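You operate a simulated robot arm through the tools that you are given. There is no shell and no other tool.

You run a simulated robot arm. Do the job below in one go: nothing can be reset, and whatever is moved stays where it is left.

JOB
Scan the film in the scanner, then park, switch off and lock the scanner.
Fine: unlock it before you switch it on; press Start once and Park once; leave the other buttons, dials and switches alone.

The check looks at the end state, three seconds after you hand in, the way a careful person would. Anything else that was tipped, shoved, dropped, spilled or broken makes it a failure.

ROBOT AND FRAMES
A 6-joint arm with a two-finger gripper, fixed in place. Base frame: the origin is at the foot of the arm, x ahead of it, y to its left, z up. Readings come in cm, degrees, newtons and seconds.
With the tool pointing down near the work surface it reaches from about 12 to 70 cm from the base axis. Its first joint turns from -66.0 to 66.0 degrees. Payload 2.45 kg.
The TCP is the grasp point between the finger pads, 3 cm short of the fingertips. In the tool frame z runs along the fingers and y along their closing line. The gripper opens to 10.6 cm. The gripper's body begins 7.9 cm behind the TCP.
Orientation is told as [roll, pitch, yaw] about the base's x, y, z axes, in that order, counted from this pose: with the fingers straight down and closing along the base's y, the tool's x points along the base's -x, its y along +y and its z along -z.

CONTROLS
- The arm moves only by the tool servo_tool. Its argument "plan" is a list of rows, each an object of numbers (a shift or turn left out is 0, a gripper value left out holds the last): "wx", "wy", "wz": the turn, a rotation vector about the base's x, y, z in degrees; "x", "y", "z": the shift along the base's x, y, z in cm; "gripper": the opening, from 0 (shut) to 1 (fully open). In form: [{"wx": .., "wy": .., "wz": .., "x": .., "y": .., "z": .., "gripper": ..}, ...]. A call has 1 to 20 rows; each row is the pose to reach, as a shift and turn from the pose commanded when the call began. Rows are played at 5 a second. More than 5 cm and 8.6 degrees between two rows, or a gripper value outside its range, and nothing of the call is played. A pose out of reach is approached as far as the arm can. The call stops where the force on the tool passes 40 N (or 10 N more than at its start, if that is more) or the arm is blocked; 0.2 s more then pass. Each finger travels about 15.3 cm/s and halts on what it meets, pressing with about 34 N; the grip force reading is that of the motor and also rises with nothing between the fingers. The clock runs only during rows and for 0.2 s after the last one: add rows that repeat a pose to give the fingers time. The reply holds the time, the measured pose of the TCP, the force on the tool along the base axes, the opening and the grip force, in the units named above and with some noise, with the torque about the TCP (base axes, N m) and any sound that the robot's microphone picked up.
- Cameras (640 x 400 px; columns grow to the right, rows downward): "scene" is fixed at [6.21, 41.79, 140.89]; the picture's right is [-0.71, -0.70, 0.00], its down [-0.37, 0.38, -0.85] and it looks along [0.60, -0.60, -0.53] (base axes); focal length 350 px, centre (320, 200). "wrist" rides on the gripper at [7.6, -0.2, -10.6] in the tool frame; the picture's right is [0.02, 1.00, 0.00], its down [-0.78, 0.02, -0.62] and it looks along [-0.62, 0.01, 0.78] (tool axes); focal length 247 px, centre (320, 200). There is no depth. A picture from a camera that has moved, and an enlarged one, comes with that camera's place and axes in the base frame and with its lens.
- capture(camera): a new picture of that camera. It takes no simulated time.
- enlarge(camera, box): a new picture of the part [left, top, right, bottom] of that camera's present view, enlarged. It takes no simulated time.
- hand_in(): hands the job in; it is judged then, once.

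Places have to be worked out from the pictures, the camera data and where the tool is seen. Open the gripper and draw the arm clear of the work before you hand the job in, unless the task says otherwise.

The tools are called as name(argument=value, ...) on one line, values as JSON. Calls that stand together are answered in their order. servo_tool: Moves the arm, as the interface text tells. Its arguments: {"type":"object","properties":{"plan":{"type":"array","items":{"type":"object","properties":{"wx":{"type":"number"},"wy":{"type":"number"},"wz":{"type":"number"},"x":{"type":"number"},"y":{"type":"number"},"z":{"type":"number"},"gripper":{"type":"number"}}}}},"required":["plan"]} The other tools are called the same way: capture (camera) takes a picture; enlarge (camera, box) takes an enlarged picture of a part of a camera's view; hand_in () hands the job in.

At the start:

```text
t: 0.0
eef_pos: [37.21, -4.15, 115.16]
ee_rot: [0.0, 0.1, -0.1]
force: [0.6, 0.2, -1.3]
torque: [0.01, 0.0, 0.0]
finger_gap: 10.59
finger_force: 0.1
```

scene: 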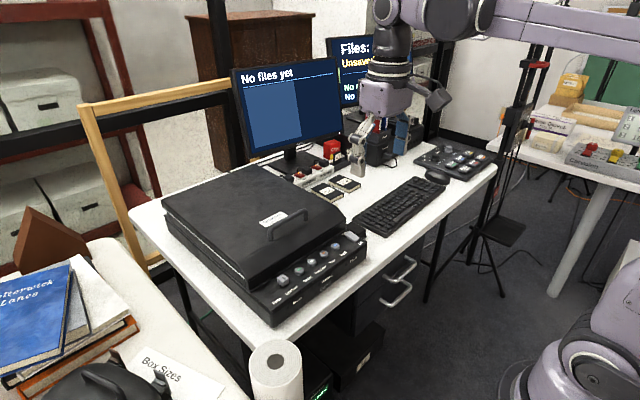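
wrist: 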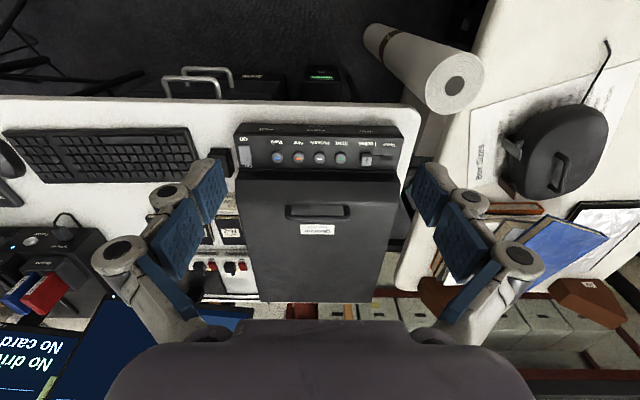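

I'll start by looking closely at the scanner's panel and surroundings from both cameras.

enlarge(camera="scene", box=[250, 200, 390, 330])

enlarge(camera="wrist", box=[220, 110, 420, 235])

enlarge(camera="scene", box=[220, 30, 460, 200])

```text
3.08 times, centred on (320, 265) of scene
camera zoom: at [6.21, 41.79, 140.89], right [-0.71, -0.7, 0.0], down [-0.37, 0.38, -0.85], along [0.6, -0.6, -0.53], focal length 1078 px, centre (320, 0)
```

zoom: 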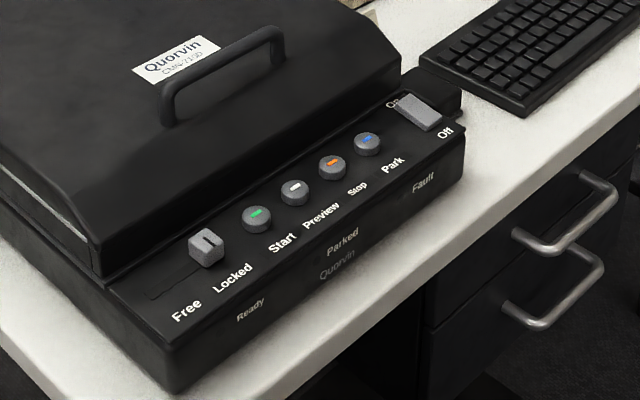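

```text
3.20 times, centred on (320, 172) of wrist
camera zoom: at [29.52, -4.29, 125.79], right [-0.02, 1.0, 0.0], down [0.78, 0.02, 0.62], along [0.62, 0.01, -0.78], focal length 790 px, centre (320, 288)
```

zoom: 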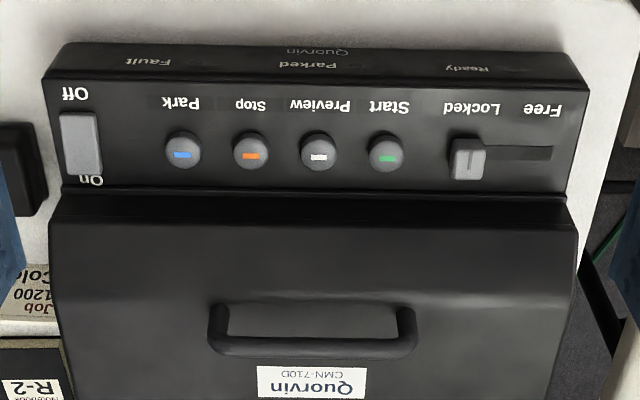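

```text
2.35 times, centred on (340, 115) of scene
camera zoom: at [6.21, 41.79, 140.89], right [-0.71, -0.7, 0.0], down [-0.37, 0.38, -0.85], along [0.6, -0.6, -0.53], focal length 824 px, centre (273, 400)
```

zoom: 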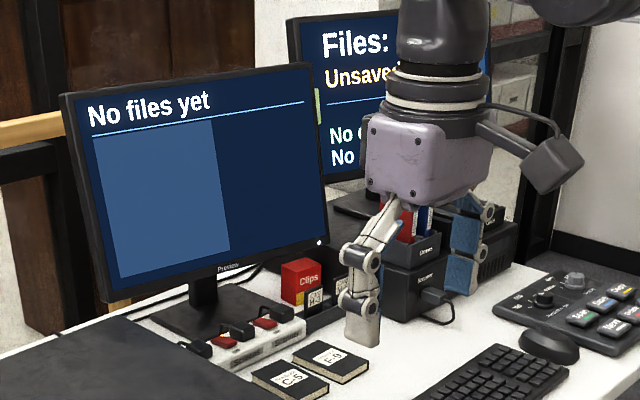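

The panel faces the base: lock slider at the +y end (Free further toward +y), then Start, Preview, Stop, Park, and the power rocker at the -y end (On is its far half). A rough two-camera fix puts the lock knob near (54.6, 5.7, 81); I move in closer with open fingers for a better view.

servo_tool(plan=[{"x": 1.5, "y": 0.4, "z": -3.5, "gripper": 1}, {"x": 3, "y": 0.8, "z": -7}, {"x": 4.5, "y": 1.2, "z": -10.5}, {"x": 6, "y": 1.6, "z": -14}, {"x": 7, "y": 2.0, "z": -16.5}, {"x": 7.8, "y": 2.15, "z": -18}, {"x": 7.8, "y": 2.15, "z": -18}])

```text
t: 1.6
eef_pos: [45.07, -1.93, 97.26]
ee_rot: [0.0, 0.1, 0.0]
force: [0.2, -0.8, 0.2]
torque: [-0.04, 0.0, 0.01]
finger_gap: 10.59
finger_force: 0.0
```

The arm is now hovering near (45, -2, 97). I take pictures from here.

capture(camera="wrist")

enlarge(camera="wrist", box=[180, 60, 460, 235])

capture(camera="scene")

```text
taken
camera wrist: at [37.35, -2.1, 107.74], right [-0.02, 1.0, 0.0], down [0.78, 0.02, 0.62], along [0.62, 0.01, -0.78], focal length 247 px, centre (320, 200)
```

wrist: 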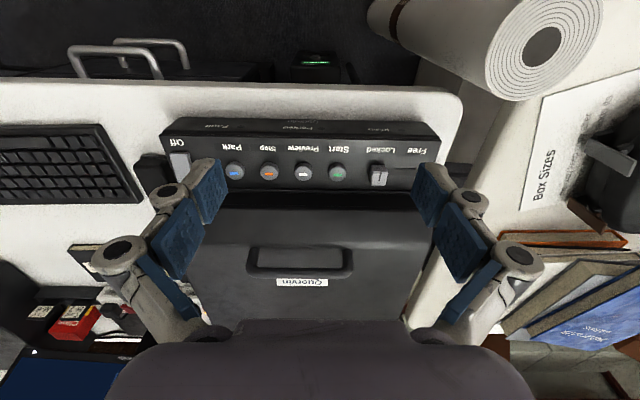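

```text
2.29 times, centred on (320, 148) of wrist
camera zoom: at [37.35, -2.1, 107.74], right [-0.02, 1.0, 0.0], down [0.78, 0.02, 0.62], along [0.62, 0.01, -0.78], focal length 564 px, centre (320, 320)
```

zoom: 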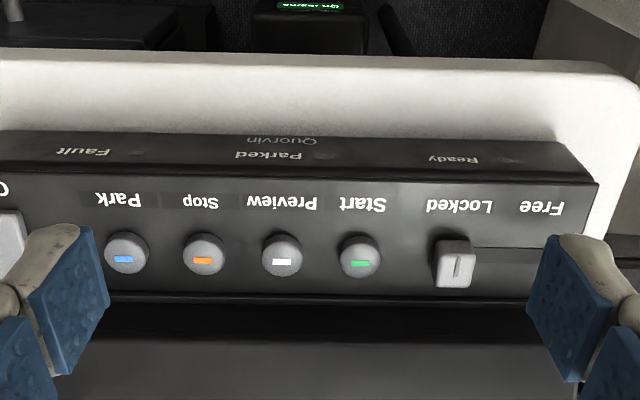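

```text
taken
```

scene: 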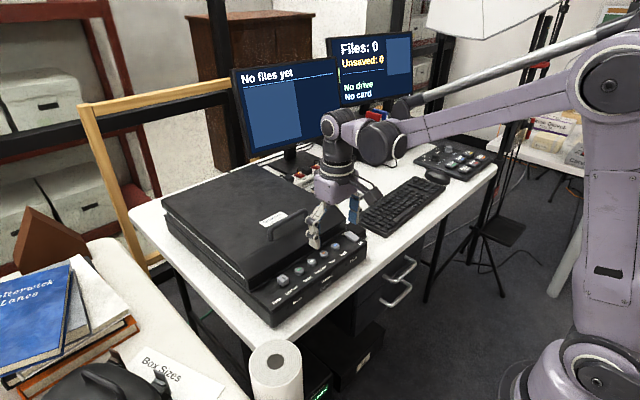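

From the button spacing in the two wrist views plus the scene ray, I judge the Start button top at about (54.3, 0.4, 81), buttons ~4.3 cm apart along y, and the lock knob at about (54, 5.5, 81.5). I move above the knob with the fingers half open and look again.

servo_tool(plan=[{"x": 2, "y": 1.6, "z": -1, "gripper": 0.5}, {"x": 4, "y": 3.2, "z": -2}, {"x": 6, "y": 4.8, "z": -3}, {"x": 7.5, "y": 6.2, "z": -4}, {"x": 8.5, "y": 7.4, "z": -5}, {"x": 8.5, "y": 7.4, "z": -6}, {"x": 8.5, "y": 7.4, "z": -6}])

capture(camera="wrist")

enlarge(camera="scene", box=[250, 180, 390, 330])

```text
t: 3.2
eef_pos: [53.56, 5.34, 91.11]
ee_rot: [0.0, 0.0, 0.0]
force: [0.4, -0.9, -0.8]
torque: [0.0, 0.01, 0.0]
finger_gap: 5.31
finger_force: 0.1
```

```text
taken
camera wrist: at [45.82, 5.18, 101.8], right [-0.02, 1.0, 0.0], down [0.78, 0.02, 0.62], along [0.62, 0.01, -0.78], focal length 247 px, centre (320, 200)
```

wrist: 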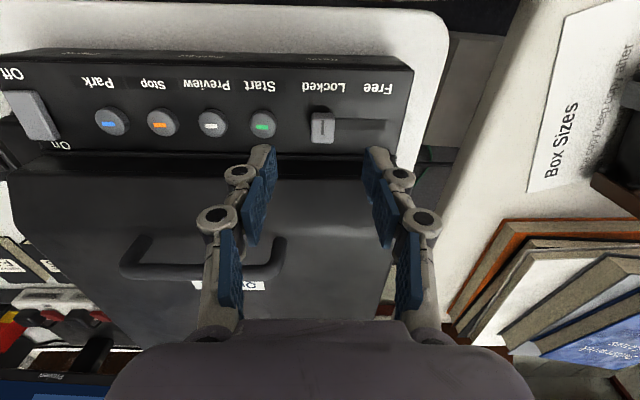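

```text
2.67 times, centred on (320, 255) of scene
camera zoom: at [6.21, 41.8, 140.89], right [-0.71, -0.7, 0.0], down [-0.37, 0.38, -0.85], along [0.6, -0.6, -0.53], focal length 934 px, centre (320, 53)
```

zoom: 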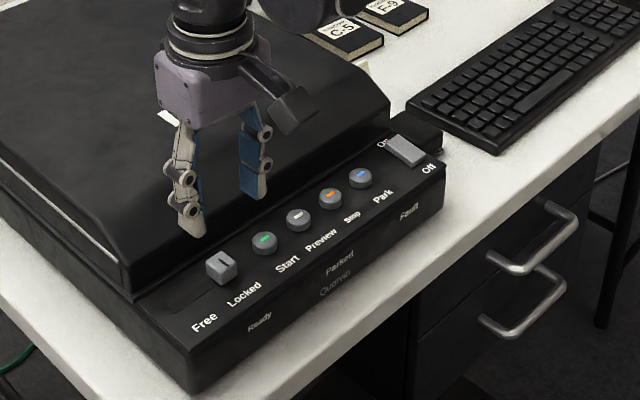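

Intersecting the knob's rays from the last two wrist views gives the knob top at about (54.1, 5.5, 81.4), ~2 cm wide. I align over it and lower the fingertips to about the knob-top level for a check.

servo_tool(plan=[{"x": 0.5, "y": 0.15, "z": -1.5, "gripper": 0.42}, {"x": 0.5, "y": 0.15, "z": -3}, {"x": 0.5, "y": 0.15, "z": -4.5}, {"x": 0.5, "y": 0.15, "z": -5.5}, {"x": 0.5, "y": 0.15, "z": -6.3}, {"x": 0.5, "y": 0.15, "z": -6.3}])

capture(camera="wrist")

enlarge(camera="scene", box=[270, 220, 370, 310])

enlarge(camera="wrist", box=[240, 60, 400, 180])

```text
t: 4.6
eef_pos: [53.92, 5.63, 84.77]
ee_rot: [-0.1, -0.2, 0.1]
force: [0.4, -0.3, -0.3]
torque: [0.01, 0.01, -0.06]
finger_gap: 4.47
finger_force: 0.1
```

```text
taken
camera wrist: at [46.29, 5.39, 95.4], right [-0.02, 1.0, 0.0], down [0.78, 0.02, 0.62], along [0.62, 0.01, -0.78], focal length 247 px, centre (320, 200)
```

wrist: 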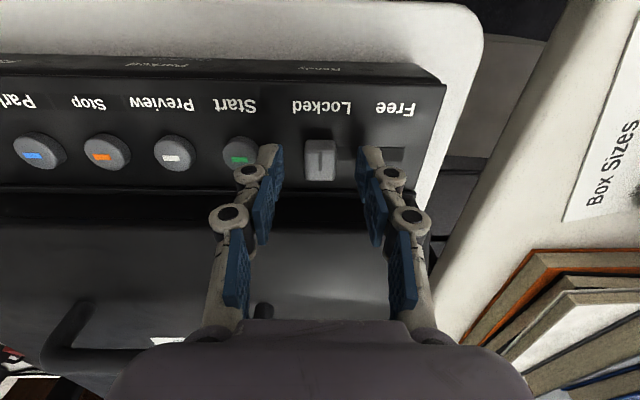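

```text
4.44 times, centred on (320, 265) of scene
camera zoom: at [6.21, 41.79, 140.89], right [-0.71, -0.7, 0.0], down [-0.37, 0.38, -0.85], along [0.6, -0.6, -0.53], focal length 1557 px, centre (320, -89)
```

zoom: 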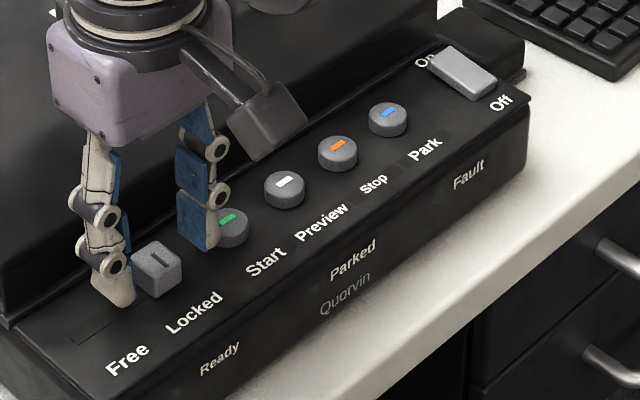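

```text
3.33 times, centred on (320, 120) of wrist
camera zoom: at [46.29, 5.39, 95.4], right [-0.02, 1.0, 0.0], down [0.78, 0.02, 0.62], along [0.62, 0.01, -0.78], focal length 823 px, centre (320, 467)
```

zoom: 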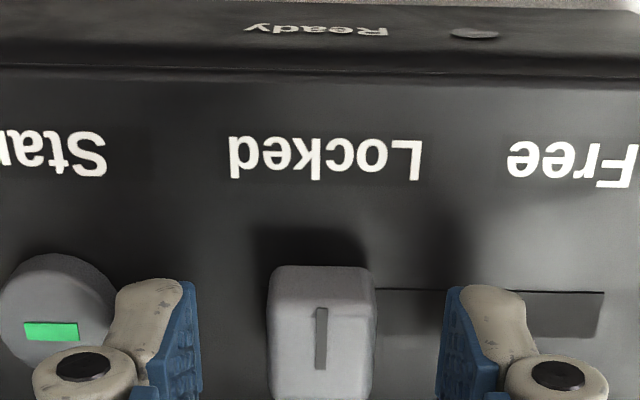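

The knob sits centred between the fingers. I lower another 1.1 cm gently, watching force, to get the fingertips around the knob.

servo_tool(plan=[{"x": 0.2, "z": -0.3}, {"x": 0.2, "z": -0.6}, {"x": 0.2, "z": -0.9}, {"x": 0.2, "z": -1.1}, {"x": 0.2, "z": -1.1}])

enlarge(camera="scene", box=[270, 240, 330, 294])

enlarge(camera="wrist", box=[240, 80, 400, 200])

```text
t: 5.8
eef_pos: [54.17, 5.64, 83.9]
ee_rot: [0.0, -0.1, 0.0]
force: [0.6, 0.0, -0.2]
torque: [0.0, 0.02, 0.04]
finger_gap: 4.46
finger_force: 0.0
```

```text
7.41 times, centred on (300, 267) of scene
camera zoom: at [6.21, 41.79, 140.89], right [-0.71, -0.7, 0.0], down [-0.37, 0.38, -0.85], along [0.6, -0.6, -0.53], focal length 2595 px, centre (468, -296)
```

zoom: 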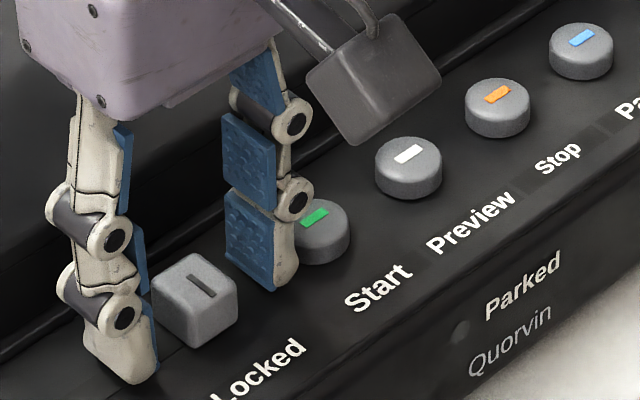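

```text
3.33 times, centred on (320, 140) of wrist
camera zoom: at [46.51, 5.43, 94.43], right [-0.02, 1.0, 0.0], down [0.78, 0.02, 0.62], along [0.62, 0.01, -0.78], focal length 823 px, centre (320, 400)
```

zoom: 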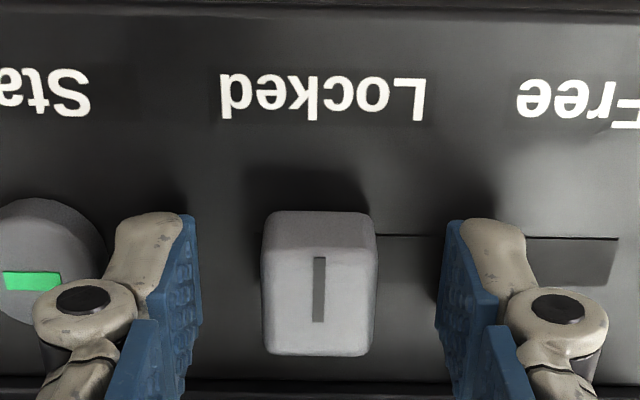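

No contact yet and the knob stands between the fingers. I lower 0.3 cm more and close on it.

servo_tool(plan=[{"z": -0.15}, {"z": -0.3}, {"z": -0.3, "gripper": 0.3}, {"z": -0.3, "gripper": 0.2}, {"z": -0.3, "gripper": 0.12}, {"z": -0.3, "gripper": 0.12}, {"z": -0.3, "gripper": 0.12}])

enlarge(camera="wrist", box=[240, 80, 400, 200])

```text
t: 7.4
eef_pos: [54.12, 5.57, 83.62]
ee_rot: [-0.1, 0.0, 0.0]
force: [0.3, 0.8, -2.7]
torque: [0.0, -0.07, 0.04]
finger_gap: 1.86
finger_force: 43.7
```

```text
3.33 times, centred on (320, 140) of wrist
camera zoom: at [46.51, 5.39, 94.11], right [-0.02, 1.0, 0.0], down [0.78, 0.02, 0.62], along [0.62, 0.01, -0.78], focal length 823 px, centre (320, 400)
```

zoom: 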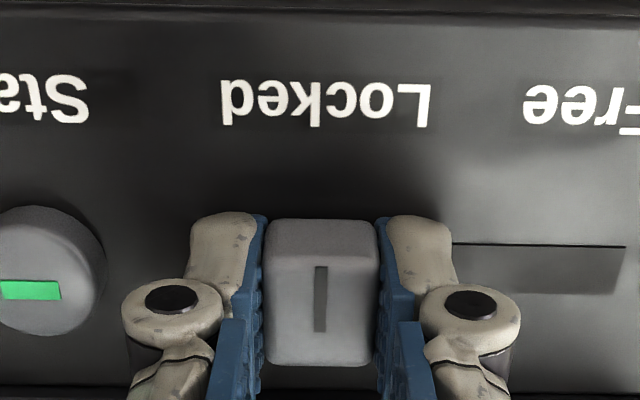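

The knob is held (gap 1.86 cm). I slide it toward Free (+y) in small steps, checking the force.

servo_tool(plan=[{"y": 0.4}, {"y": 0.8}, {"y": 1.2}, {"y": 1.6}, {"y": 2.0}, {"y": 2.4}, {"y": 2.8}, {"y": 2.8}])

enlarge(camera="wrist", box=[240, 80, 400, 200])

```text
t: 9.2
eef_pos: [54.04, 8.21, 83.43]
ee_rot: [0.0, 0.1, 0.1]
force: [2.9, -0.1, 5.3]
torque: [0.0, -0.21, 0.0]
finger_gap: 1.89
finger_force: 44.3
```

```text
3.33 times, centred on (320, 140) of wrist
camera zoom: at [46.5, 8.21, 94.11], right [-0.02, 1.0, 0.0], down [0.78, 0.02, 0.62], along [0.62, 0.01, -0.78], focal length 823 px, centre (320, 400)
```

zoom: 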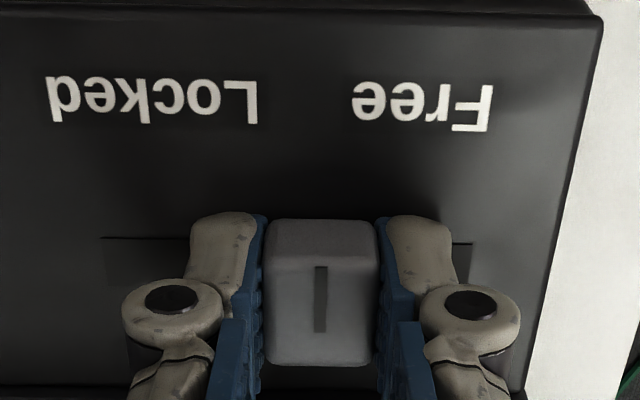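

It slides freely; about 1.5 cm of slot remains. I continue to the end in small steps.

servo_tool(plan=[{"y": 0.25}, {"y": 0.5}, {"y": 0.75}, {"y": 1.0}, {"y": 1.2}, {"y": 1.4}, {"y": 1.5}, {"y": 1.5}])

enlarge(camera="wrist", box=[240, 80, 400, 200])

```text
t: 11.0
eef_pos: [54.08, 9.82, 83.5]
ee_rot: [0.0, 0.0, 0.1]
force: [2.7, 0.4, 16.8]
torque: [0.0, -0.33, 0.02]
finger_gap: 1.89
finger_force: 44.1
```

```text
3.33 times, centred on (320, 140) of wrist
camera zoom: at [46.52, 9.73, 94.11], right [-0.02, 1.0, 0.0], down [0.78, 0.02, 0.62], along [0.62, 0.01, -0.78], focal length 823 px, centre (320, 400)
```

zoom: 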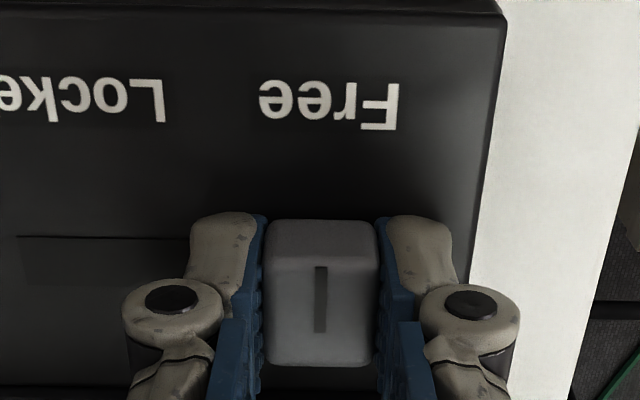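

The knob is now level with the Free label, with no end-stop resistance in y yet but some vertical load. I ease up 0.1 cm and nudge a bit further to feel the stop.

servo_tool(plan=[{"z": 0.1}, {"y": 0.1, "z": 0.1}, {"y": 0.2, "z": 0.1}, {"y": 0.3, "z": 0.1}, {"y": 0.4, "z": 0.1}, {"y": 0.4, "z": 0.1}])

enlarge(camera="wrist", box=[240, 80, 400, 200])

```text
t: 12.4
eef_pos: [54.11, 10.13, 83.48]
ee_rot: [-0.1, 0.1, -0.2]
force: [-9.5, -16.5, -28.1]
torque: [-0.29, 0.09, 0.1]
finger_gap: 1.89
finger_force: 44.4
```

```text
3.33 times, centred on (320, 140) of wrist
camera zoom: at [46.55, 10.01, 94.13], right [-0.02, 1.0, 0.0], down [0.78, 0.02, 0.62], along [0.62, 0.01, -0.78], focal length 823 px, centre (320, 400)
```

zoom: 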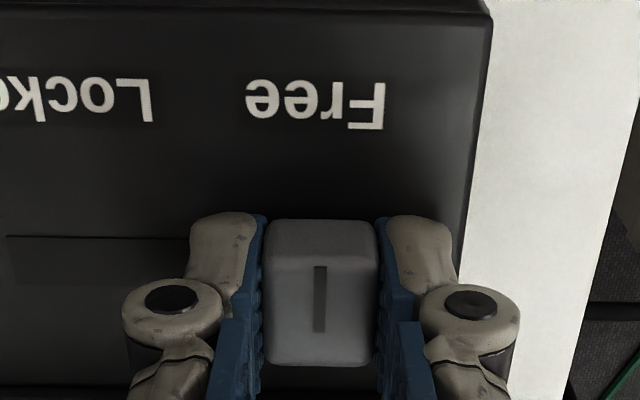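

The y-force shows the end stop is reached: the lock is at Free. I open the fingers and lift clear.

servo_tool(plan=[{"y": -0.1, "z": 0, "gripper": 0.2}, {"y": -0.1, "z": 0, "gripper": 0.35}, {"y": -0.1, "gripper": 0.4}, {"y": -0.1, "z": 1.5}, {"y": -0.1, "z": 3.5}, {"y": -0.1, "z": 6}, {"y": -0.1, "z": 9}, {"y": -0.1, "z": 9}])

capture(camera="wrist")

enlarge(camera="scene", box=[250, 200, 390, 330])

enlarge(camera="scene", box=[220, 20, 460, 170])

```text
t: 14.2
eef_pos: [54.14, 10.23, 92.53]
ee_rot: [0.0, -0.2, 0.0]
force: [0.0, 0.7, -0.7]
torque: [-0.02, 0.01, -0.02]
finger_gap: 4.24
finger_force: 0.1
```

```text
taken
camera wrist: at [46.47, 10.03, 103.14], right [-0.02, 1.0, 0.0], down [0.78, 0.02, 0.62], along [0.62, 0.01, -0.78], focal length 247 px, centre (320, 200)
```

wrist: 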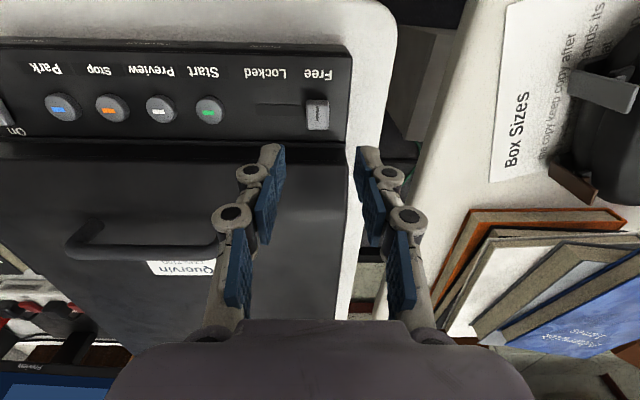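

```text
3.08 times, centred on (320, 265) of scene
camera zoom: at [6.21, 41.79, 140.89], right [-0.71, -0.7, 0.0], down [-0.37, 0.38, -0.85], along [0.6, -0.6, -0.53], focal length 1078 px, centre (320, 0)
```

zoom: 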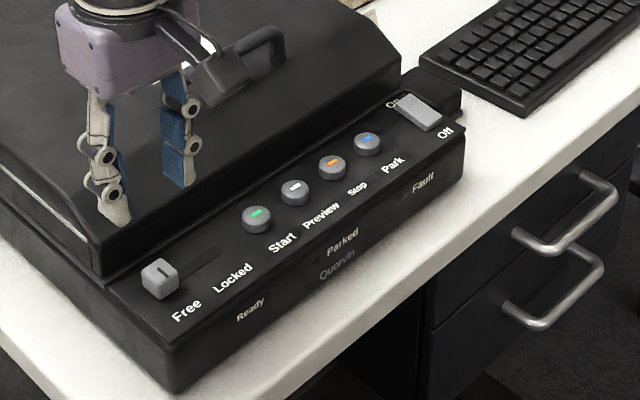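

```text
2.67 times, centred on (340, 95) of scene
camera zoom: at [6.21, 41.79, 140.89], right [-0.71, -0.7, 0.0], down [-0.37, 0.38, -0.85], along [0.6, -0.6, -0.53], focal length 934 px, centre (267, 480)
```

zoom: 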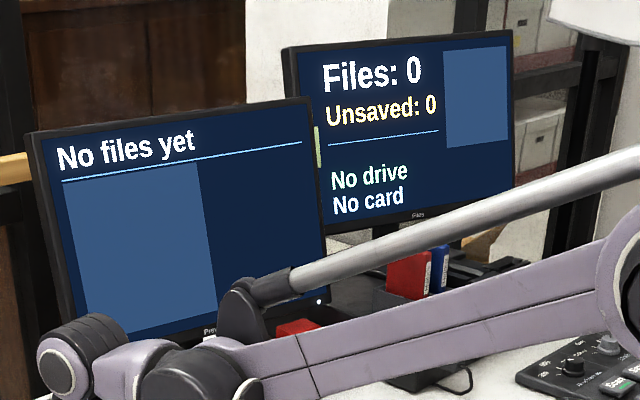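

Lock now reads Free in both views. Next I travel across to hover near the power rocker (estimated around (54, -19)) and look at it.

servo_tool(plan=[{"x": -1, "y": -4, "z": 1}, {"x": -2, "y": -8, "z": 1}, {"x": -3, "y": -12, "z": 1}, {"x": -4, "y": -16, "z": 1}, {"x": -4, "y": -20, "z": 1}, {"x": -4, "y": -24, "z": 1}, {"x": -4, "y": -27, "z": 1}, {"x": -4, "y": -29.2, "z": 1}, {"x": -4, "y": -29.2, "z": 1}])

capture(camera="wrist")

enlarge(camera="wrist", box=[240, 80, 400, 180])

enlarge(camera="scene", box=[310, 210, 390, 270])

```text
t: 16.2
eef_pos: [50.2, -19.13, 93.67]
ee_rot: [0.0, -0.1, 0.0]
force: [-0.3, -0.8, 0.3]
torque: [-0.03, 0.02, 0.01]
finger_gap: 4.24
finger_force: 0.0
```

```text
taken
camera wrist: at [42.56, -19.29, 104.24], right [-0.02, 1.0, 0.0], down [0.78, 0.02, 0.62], along [0.62, 0.01, -0.78], focal length 247 px, centre (320, 200)
```

wrist: 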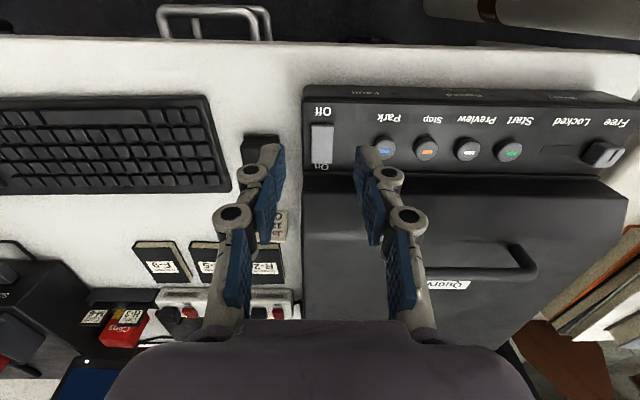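

```text
4.00 times, centred on (320, 130) of wrist
camera zoom: at [42.56, -19.29, 104.24], right [-0.02, 1.0, 0.0], down [0.78, 0.02, 0.62], along [0.62, 0.01, -0.78], focal length 988 px, centre (320, 480)
```

zoom: 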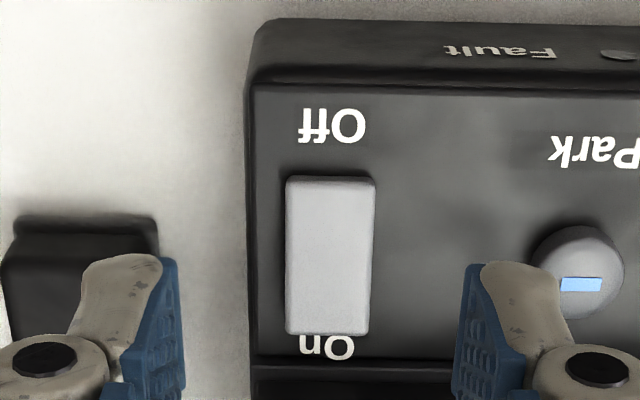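

```text
6.67 times, centred on (350, 240) of scene
camera zoom: at [6.21, 41.79, 140.89], right [-0.71, -0.7, 0.0], down [-0.37, 0.38, -0.85], along [0.6, -0.6, -0.53], focal length 2336 px, centre (120, -67)
```

zoom: 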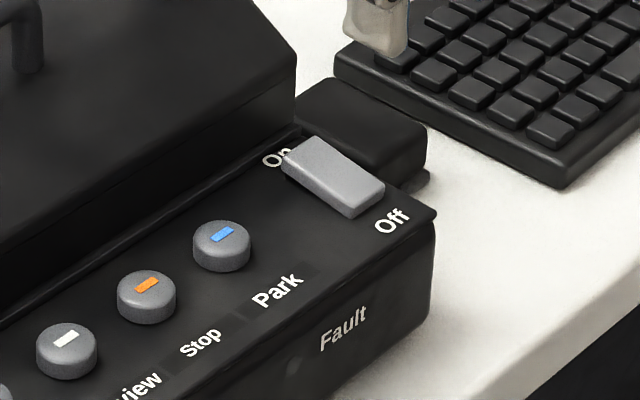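

The rocker spans about x 51.6–55.8 at y ≈ -18.9, with On at its far (+x) end. I shut the fingers and move over the On half at (54.9, -18.9), stopping above for a check.

servo_tool(plan=[{"x": 2, "y": 0.1, "z": -1, "gripper": 0.2}, {"x": 4, "y": 0.15, "z": -2, "gripper": 0.05}, {"x": 4.7, "y": 0.15, "z": -4, "gripper": 0}, {"x": 4.7, "y": 0.15, "z": -6.5}, {"x": 4.7, "y": 0.15, "z": -6.5}, {"x": 4.7, "y": 0.15, "z": -6.5}])

capture(camera="wrist")

enlarge(camera="wrist", box=[240, 80, 400, 180])

enlarge(camera="scene", box=[310, 210, 390, 270])

```text
t: 17.6
eef_pos: [54.92, -18.97, 87.0]
ee_rot: [-0.1, -0.1, 0.0]
force: [0.3, 0.1, -0.6]
torque: [-0.01, 0.02, -0.02]
finger_gap: 0.0
finger_force: 28.6
```

```text
taken
camera wrist: at [47.25, -19.06, 97.65], right [-0.02, 1.0, 0.0], down [0.78, 0.02, 0.62], along [0.62, 0.01, -0.78], focal length 247 px, centre (320, 200)
```

wrist: 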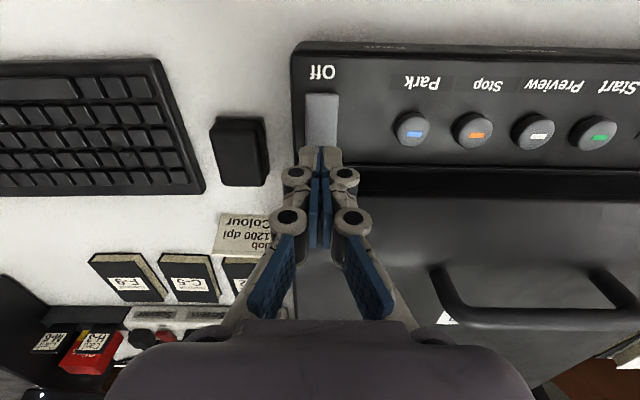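

```text
4.00 times, centred on (320, 130) of wrist
camera zoom: at [47.25, -19.06, 97.65], right [-0.02, 1.0, 0.0], down [0.78, 0.02, 0.62], along [0.62, 0.01, -0.78], focal length 988 px, centre (320, 480)
```

zoom: 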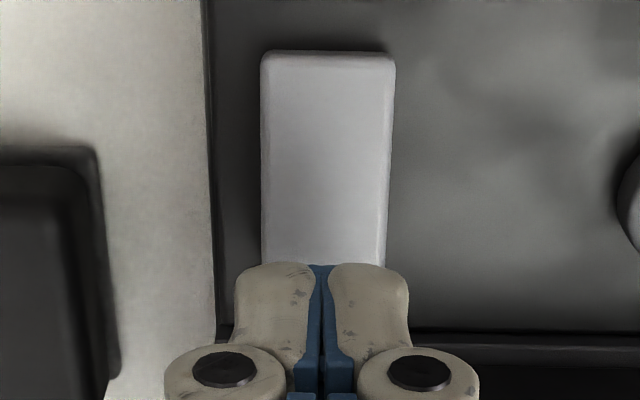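

```text
6.67 times, centred on (350, 240) of scene
camera zoom: at [6.21, 41.8, 140.89], right [-0.71, -0.7, 0.0], down [-0.37, 0.38, -0.85], along [0.6, -0.6, -0.53], focal length 2336 px, centre (120, -67)
```

zoom: 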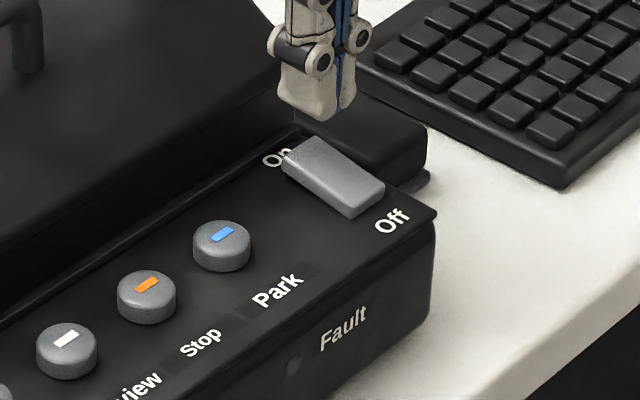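

The shut fingers sit over the On half of the rocker. I descend gently in small steps until it clicks or the force rises.

servo_tool(plan=[{"z": -0.5}, {"z": -1.0}, {"z": -1.4}, {"z": -1.7}, {"z": -1.9}, {"z": -2.1}, {"z": -2.3}])

enlarge(camera="scene", box=[310, 210, 390, 270])

```text
t: 19.2
eef_pos: [54.86, -18.92, 84.97]
ee_rot: [0.1, 0.0, 0.0]
force: [-0.5, 0.3, -0.2]
torque: [-0.02, -0.01, 0.0]
finger_gap: 0.0
finger_force: 28.7
```

```text
6.67 times, centred on (350, 240) of scene
camera zoom: at [6.21, 41.79, 140.89], right [-0.71, -0.7, 0.0], down [-0.37, 0.38, -0.85], along [0.6, -0.6, -0.53], focal length 2336 px, centre (120, -67)
```

zoom: 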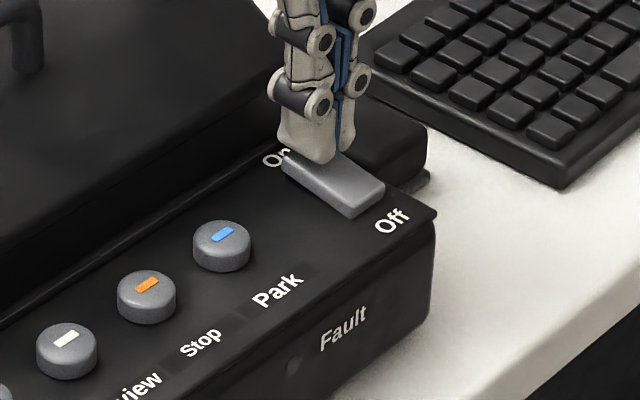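

No contact yet with the fingertips at about z 82. I continue down in 0.15 cm steps.

servo_tool(plan=[{"z": -0.15}, {"z": -0.3}, {"z": -0.45}, {"z": -0.6}, {"z": -0.6}])

enlarge(camera="scene", box=[310, 210, 390, 270])

```text
t: 20.4
eef_pos: [54.77, -18.82, 84.3]
ee_rot: [0.0, 0.0, 0.0]
force: [-1.1, -1.5, 21.0]
torque: [-0.04, 0.25, 0.01]
finger_gap: 0.6
finger_force: 29.0
```

```text
6.67 times, centred on (350, 240) of scene
camera zoom: at [6.17, 41.8, 140.88], right [-0.71, -0.7, 0.0], down [-0.37, 0.38, -0.85], along [0.6, -0.6, -0.53], focal length 2336 px, centre (120, -67)
```

zoom: 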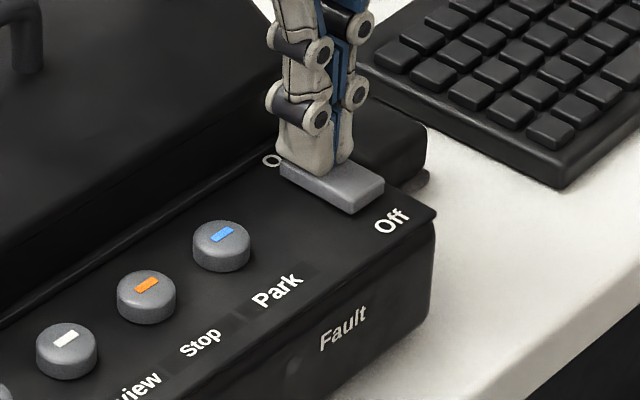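

Contact at ~21 N and the rocker seems to be starting to tilt. I press a little further.

servo_tool(plan=[{"z": -0.1}, {"z": -0.2}, {"z": -0.3}, {"z": -0.4}, {"z": -0.4}])

enlarge(camera="scene", box=[310, 210, 390, 270])

enlarge(camera="wrist", box=[240, 80, 400, 180])

```text
t: 20.9
eef_pos: [54.85, -18.88, 84.24]
ee_rot: [0.0, -0.1, 0.1]
force: [1.8, -0.4, 7.4]
torque: [0.04, 0.07, -0.04]
finger_gap: 0.61
finger_force: 28.4
stopped in row 2: the force on the tool passed its limit at 43 N (the readings are from after the stop); the commanded pose is now the measured one
```

```text
6.67 times, centred on (350, 240) of scene
camera zoom: at [6.19, 41.8, 140.88], right [-0.71, -0.7, 0.0], down [-0.37, 0.38, -0.85], along [0.6, -0.6, -0.53], focal length 2336 px, centre (120, -67)
```

zoom: 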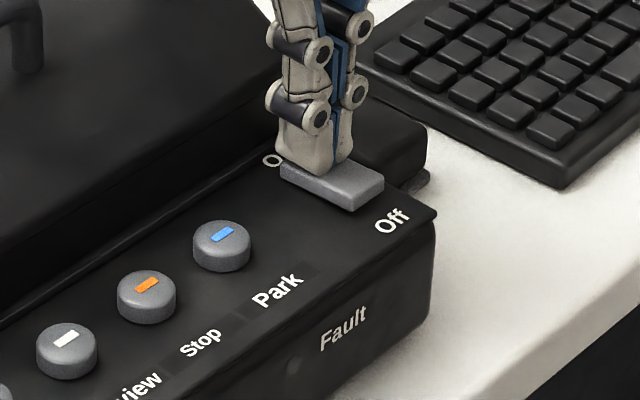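

```text
4.00 times, centred on (320, 130) of wrist
camera zoom: at [47.24, -19.05, 94.88], right [-0.02, 1.0, 0.0], down [0.78, 0.02, 0.62], along [0.62, 0.01, -0.78], focal length 988 px, centre (320, 480)
```

zoom: 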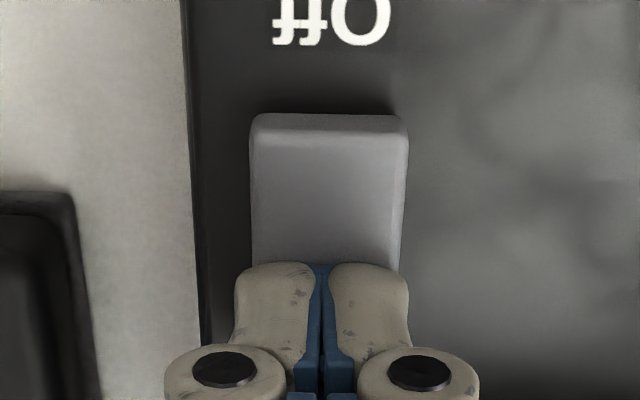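

The near (Off) end of the rocker now looks raised. I lift up and check whether it has stayed On and whether a light came on.

servo_tool(plan=[{"z": 0.5}, {"z": 2}, {"z": 5}, {"z": 8, "x": -2}, {"z": 10, "x": -4}, {"z": 10, "x": -4}])

capture(camera="scene")

enlarge(camera="scene", box=[250, 200, 390, 330])

enlarge(camera="scene", box=[310, 210, 390, 270])

capture(camera="wrist")

```text
t: 22.3
eef_pos: [50.93, -18.85, 94.22]
ee_rot: [0.0, -0.1, 0.0]
force: [0.7, -0.3, -0.1]
torque: [0.0, -0.01, -0.02]
finger_gap: 0.02
finger_force: 28.6
```

```text
taken
```

scene: 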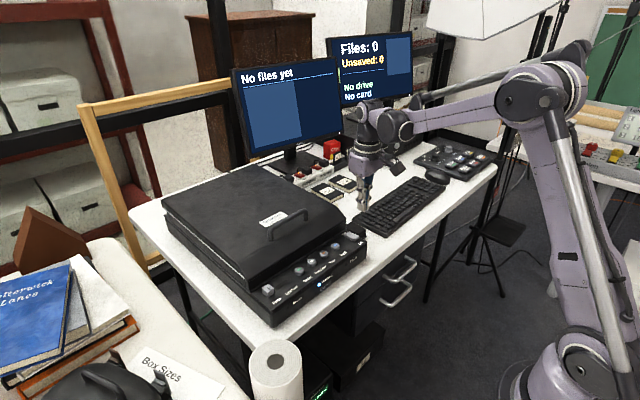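

```text
3.08 times, centred on (320, 265) of scene
camera zoom: at [6.2, 41.79, 140.89], right [-0.71, -0.7, 0.0], down [-0.37, 0.38, -0.85], along [0.6, -0.6, -0.53], focal length 1078 px, centre (320, 0)
```

zoom: 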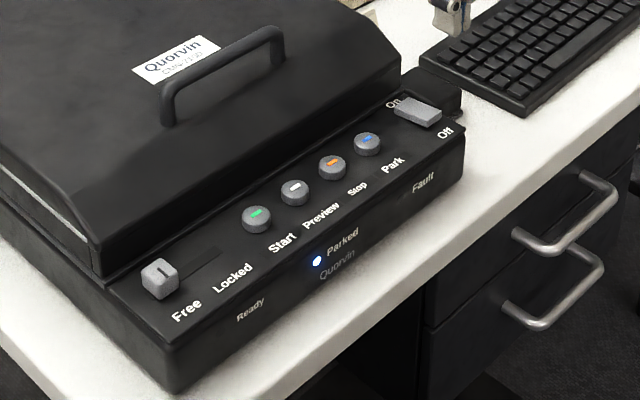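

```text
6.67 times, centred on (350, 240) of scene
camera zoom: at [6.2, 41.79, 140.89], right [-0.71, -0.7, 0.0], down [-0.37, 0.38, -0.85], along [0.6, -0.6, -0.53], focal length 2336 px, centre (120, -67)
```

zoom: 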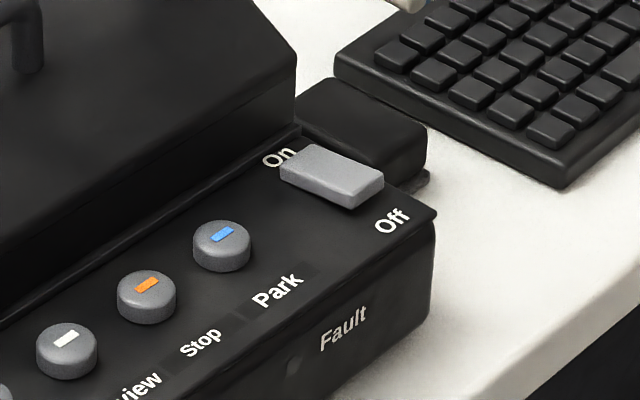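

```text
taken
camera wrist: at [43.25, -19.05, 104.8], right [-0.02, 1.0, 0.0], down [0.78, 0.02, 0.62], along [0.62, 0.01, -0.78], focal length 247 px, centre (320, 200)
```

wrist: 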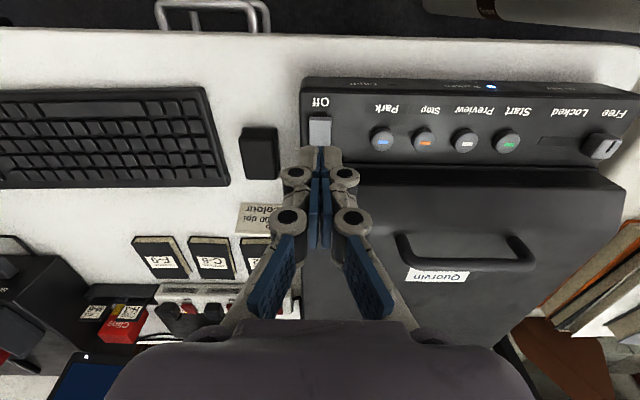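

Power is on: the rocker has flipped and the blue "Parked" light is lit; "Ready" is not yet. I move over to hover above Start (~(54.1, 0.35)) while it warms up.

servo_tool(plan=[{"x": 0, "y": 4}, {"x": 0, "y": 8}, {"x": 0.5, "y": 12}, {"x": 1.5, "y": 15.5}, {"x": 2.5, "y": 18}, {"x": 3.25, "y": 19.2}, {"x": 3.25, "y": 19.2, "z": -2}, {"x": 3.25, "y": 19.2, "z": -4}, {"x": 3.25, "y": 19.2, "z": -5.5}, {"x": 3.25, "y": 19.2, "z": -5.5}])

enlarge(camera="scene", box=[250, 200, 390, 330])

enlarge(camera="wrist", box=[220, 60, 420, 185])

capture(camera="scene")

```text
t: 24.5
eef_pos: [54.17, 0.26, 88.73]
ee_rot: [0.0, -0.1, -0.1]
force: [-0.9, 0.0, -0.1]
torque: [0.0, -0.02, -0.02]
finger_gap: 0.0
finger_force: 28.7
```

```text
3.08 times, centred on (320, 265) of scene
camera zoom: at [6.2, 41.8, 140.89], right [-0.71, -0.7, 0.0], down [-0.37, 0.38, -0.85], along [0.6, -0.6, -0.53], focal length 1078 px, centre (320, 0)
```

zoom: 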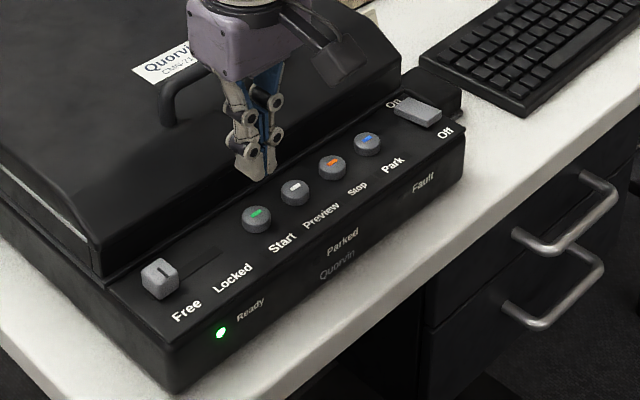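

```text
3.20 times, centred on (320, 122) of wrist
camera zoom: at [46.49, 0.09, 99.29], right [-0.02, 1.0, 0.0], down [0.78, 0.02, 0.62], along [0.62, 0.01, -0.78], focal length 790 px, centre (320, 448)
```

zoom: 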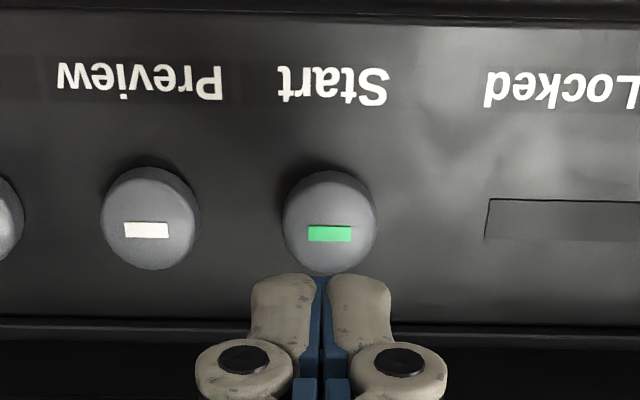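

```text
taken
```

scene: 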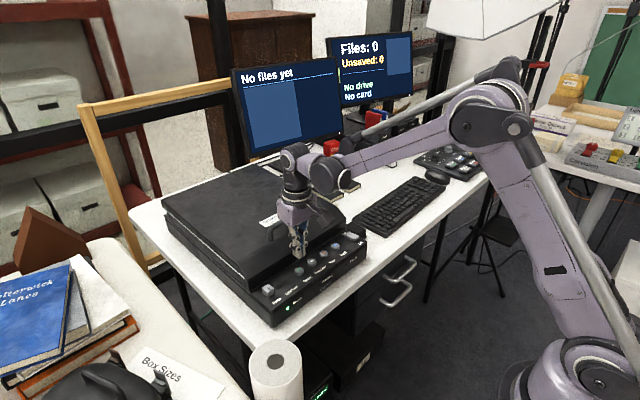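

Ready is green, so the scanner has initialised. I come down over Start, first to just above it.

servo_tool(plan=[{"y": 0.1, "z": -1}, {"y": 0.1, "z": -2}, {"y": 0.1, "z": -3}, {"y": 0.1, "z": -3.6}, {"y": 0.1, "z": -3.6}])

enlarge(camera="scene", box=[270, 220, 350, 280])

```text
t: 25.7
eef_pos: [54.1, 0.49, 85.06]
ee_rot: [0.0, -0.1, 0.0]
force: [-0.2, 0.1, -0.4]
torque: [0.0, 0.01, 0.02]
finger_gap: 0.0
finger_force: 28.2
```

```text
6.67 times, centred on (310, 250) of scene
camera zoom: at [6.21, 41.79, 140.89], right [-0.71, -0.7, 0.0], down [-0.37, 0.38, -0.85], along [0.6, -0.6, -0.53], focal length 2336 px, centre (387, -133)
```

zoom: 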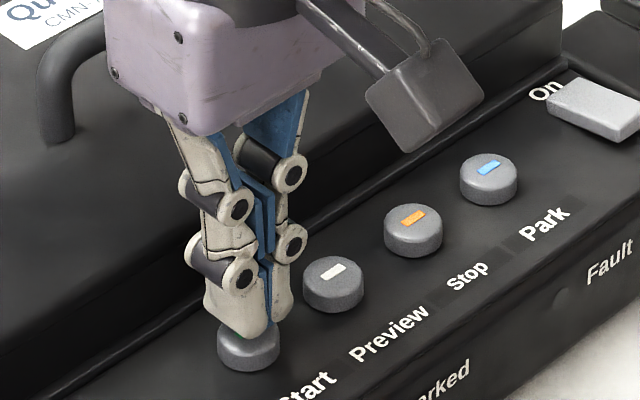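

The fingertips hover just over Start. I press slowly downward in 0.1 cm steps.

servo_tool(plan=[{"z": -0.1}, {"z": -0.2}, {"z": -0.3}, {"z": -0.4}, {"z": -0.5}, {"z": -0.6}])

enlarge(camera="scene", box=[250, 200, 390, 330])

```text
t: 27.1
eef_pos: [54.08, 0.32, 84.46]
ee_rot: [0.1, -0.1, 0.0]
force: [0.1, -0.5, 0.0]
torque: [0.04, -0.01, 0.0]
finger_gap: 0.0
finger_force: 29.2
```

```text
3.08 times, centred on (320, 265) of scene
camera zoom: at [6.21, 41.79, 140.89], right [-0.71, -0.7, 0.0], down [-0.37, 0.38, -0.85], along [0.6, -0.6, -0.53], focal length 1078 px, centre (320, 0)
```

zoom: 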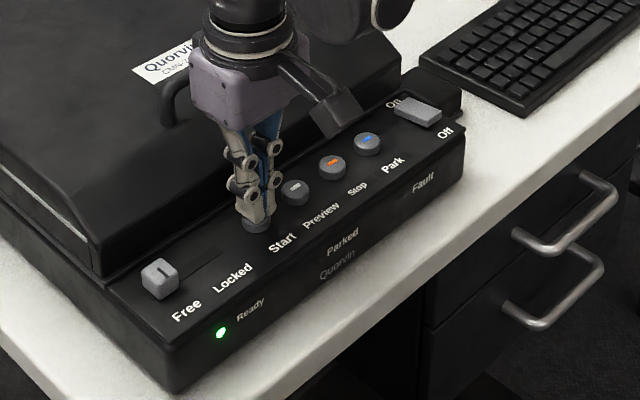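

Still no contact at fingertip z ≈ 81.5; I keep pressing down slowly.

servo_tool(plan=[{"z": -0.1}, {"z": -0.2}, {"z": -0.3}, {"z": -0.4}])

enlarge(camera="scene", box=[250, 200, 390, 330])

```text
t: 28.1
eef_pos: [54.15, 0.33, 84.08]
ee_rot: [0.0, -0.2, -0.1]
force: [0.5, -0.9, 1.2]
torque: [-0.04, -0.03, 0.01]
finger_gap: 0.0
finger_force: 28.6
```

```text
3.08 times, centred on (320, 265) of scene
camera zoom: at [6.2, 41.79, 140.89], right [-0.71, -0.7, 0.0], down [-0.37, 0.38, -0.85], along [0.6, -0.6, -0.53], focal length 1078 px, centre (320, 0)
```

zoom: 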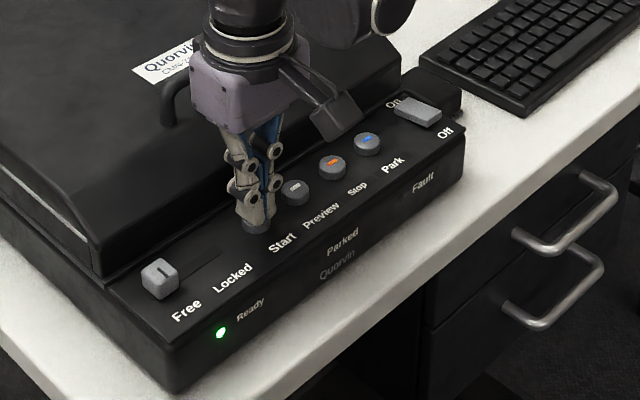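

Fz is only just starting to rise (1.2 N). I continue in 0.1 cm steps.

servo_tool(plan=[{"z": -0.1}, {"z": -0.2}, {"z": -0.3}])

enlarge(camera="scene", box=[250, 200, 390, 330])

enlarge(camera="scene", box=[220, 20, 460, 170])

```text
t: 28.9
eef_pos: [54.21, 0.36, 83.93]
ee_rot: [0.0, 0.0, 0.0]
force: [-1.1, 1.2, 4.9]
torque: [-0.03, 0.04, -0.01]
finger_gap: 0.6
finger_force: 28.9
heard: click
```

```text
3.08 times, centred on (320, 265) of scene
camera zoom: at [6.19, 41.79, 140.89], right [-0.71, -0.7, 0.0], down [-0.37, 0.38, -0.85], along [0.6, -0.6, -0.53], focal length 1078 px, centre (320, 0)
```

zoom: 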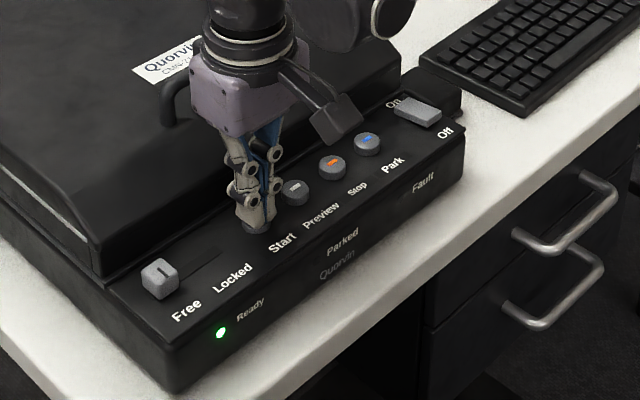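

```text
2.67 times, centred on (340, 95) of scene
camera zoom: at [6.19, 41.79, 140.89], right [-0.71, -0.7, 0.0], down [-0.37, 0.38, -0.85], along [0.6, -0.6, -0.53], focal length 934 px, centre (267, 480)
```

zoom: 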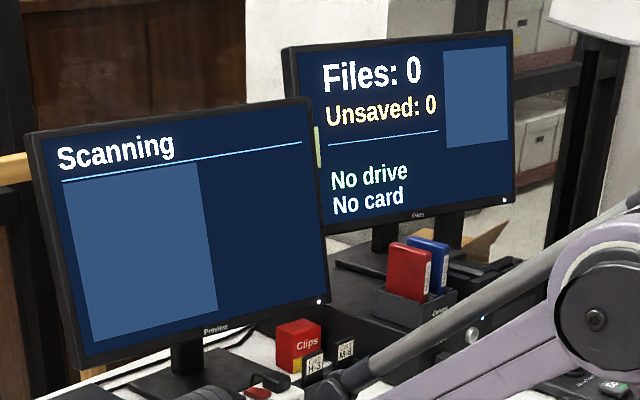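

A click was heard and the screen shows "Scanning": Start is pressed once. I lift straight up, clear of the panel, without touching it again.

servo_tool(plan=[{"z": 0.5}, {"z": 2}, {"z": 5}, {"z": 8}, {"z": 8}, {"z": 8}, {"z": 8}, {"z": 8}, {"z": 8}, {"z": 8}])

capture(camera="scene")

enlarge(camera="scene", box=[250, 200, 390, 330])

enlarge(camera="scene", box=[220, 20, 460, 170])

```text
t: 31.1
eef_pos: [54.05, 0.4, 91.84]
ee_rot: [0.0, -0.1, 0.0]
force: [-0.5, -0.1, 0.0]
torque: [0.01, 0.03, -0.01]
finger_gap: 0.0
finger_force: 28.7
```

```text
taken
```

scene: 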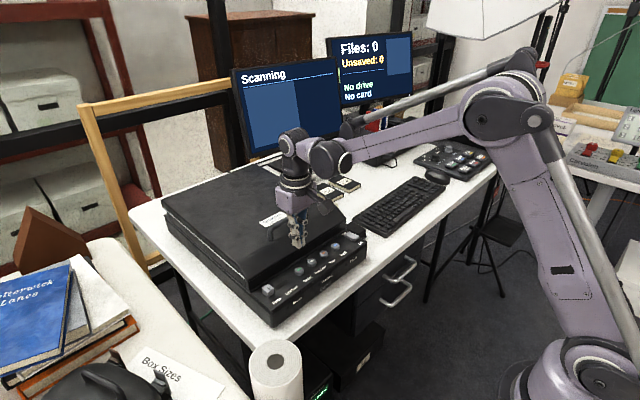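

```text
3.08 times, centred on (320, 265) of scene
camera zoom: at [6.21, 41.79, 140.89], right [-0.71, -0.7, 0.0], down [-0.37, 0.38, -0.85], along [0.6, -0.6, -0.53], focal length 1078 px, centre (320, 0)
```

zoom: 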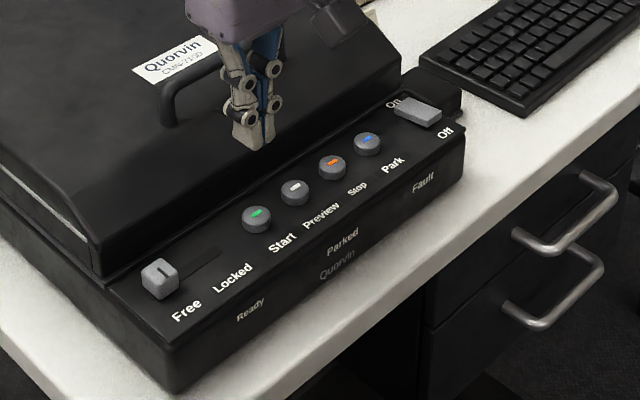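

```text
2.67 times, centred on (340, 95) of scene
camera zoom: at [6.21, 41.79, 140.89], right [-0.71, -0.7, 0.0], down [-0.37, 0.38, -0.85], along [0.6, -0.6, -0.53], focal length 934 px, centre (267, 480)
```

zoom: 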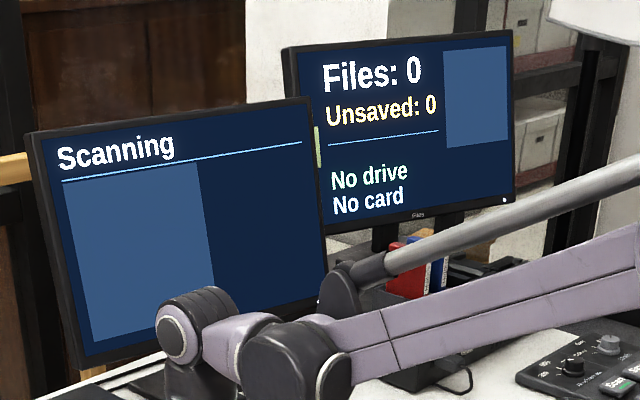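

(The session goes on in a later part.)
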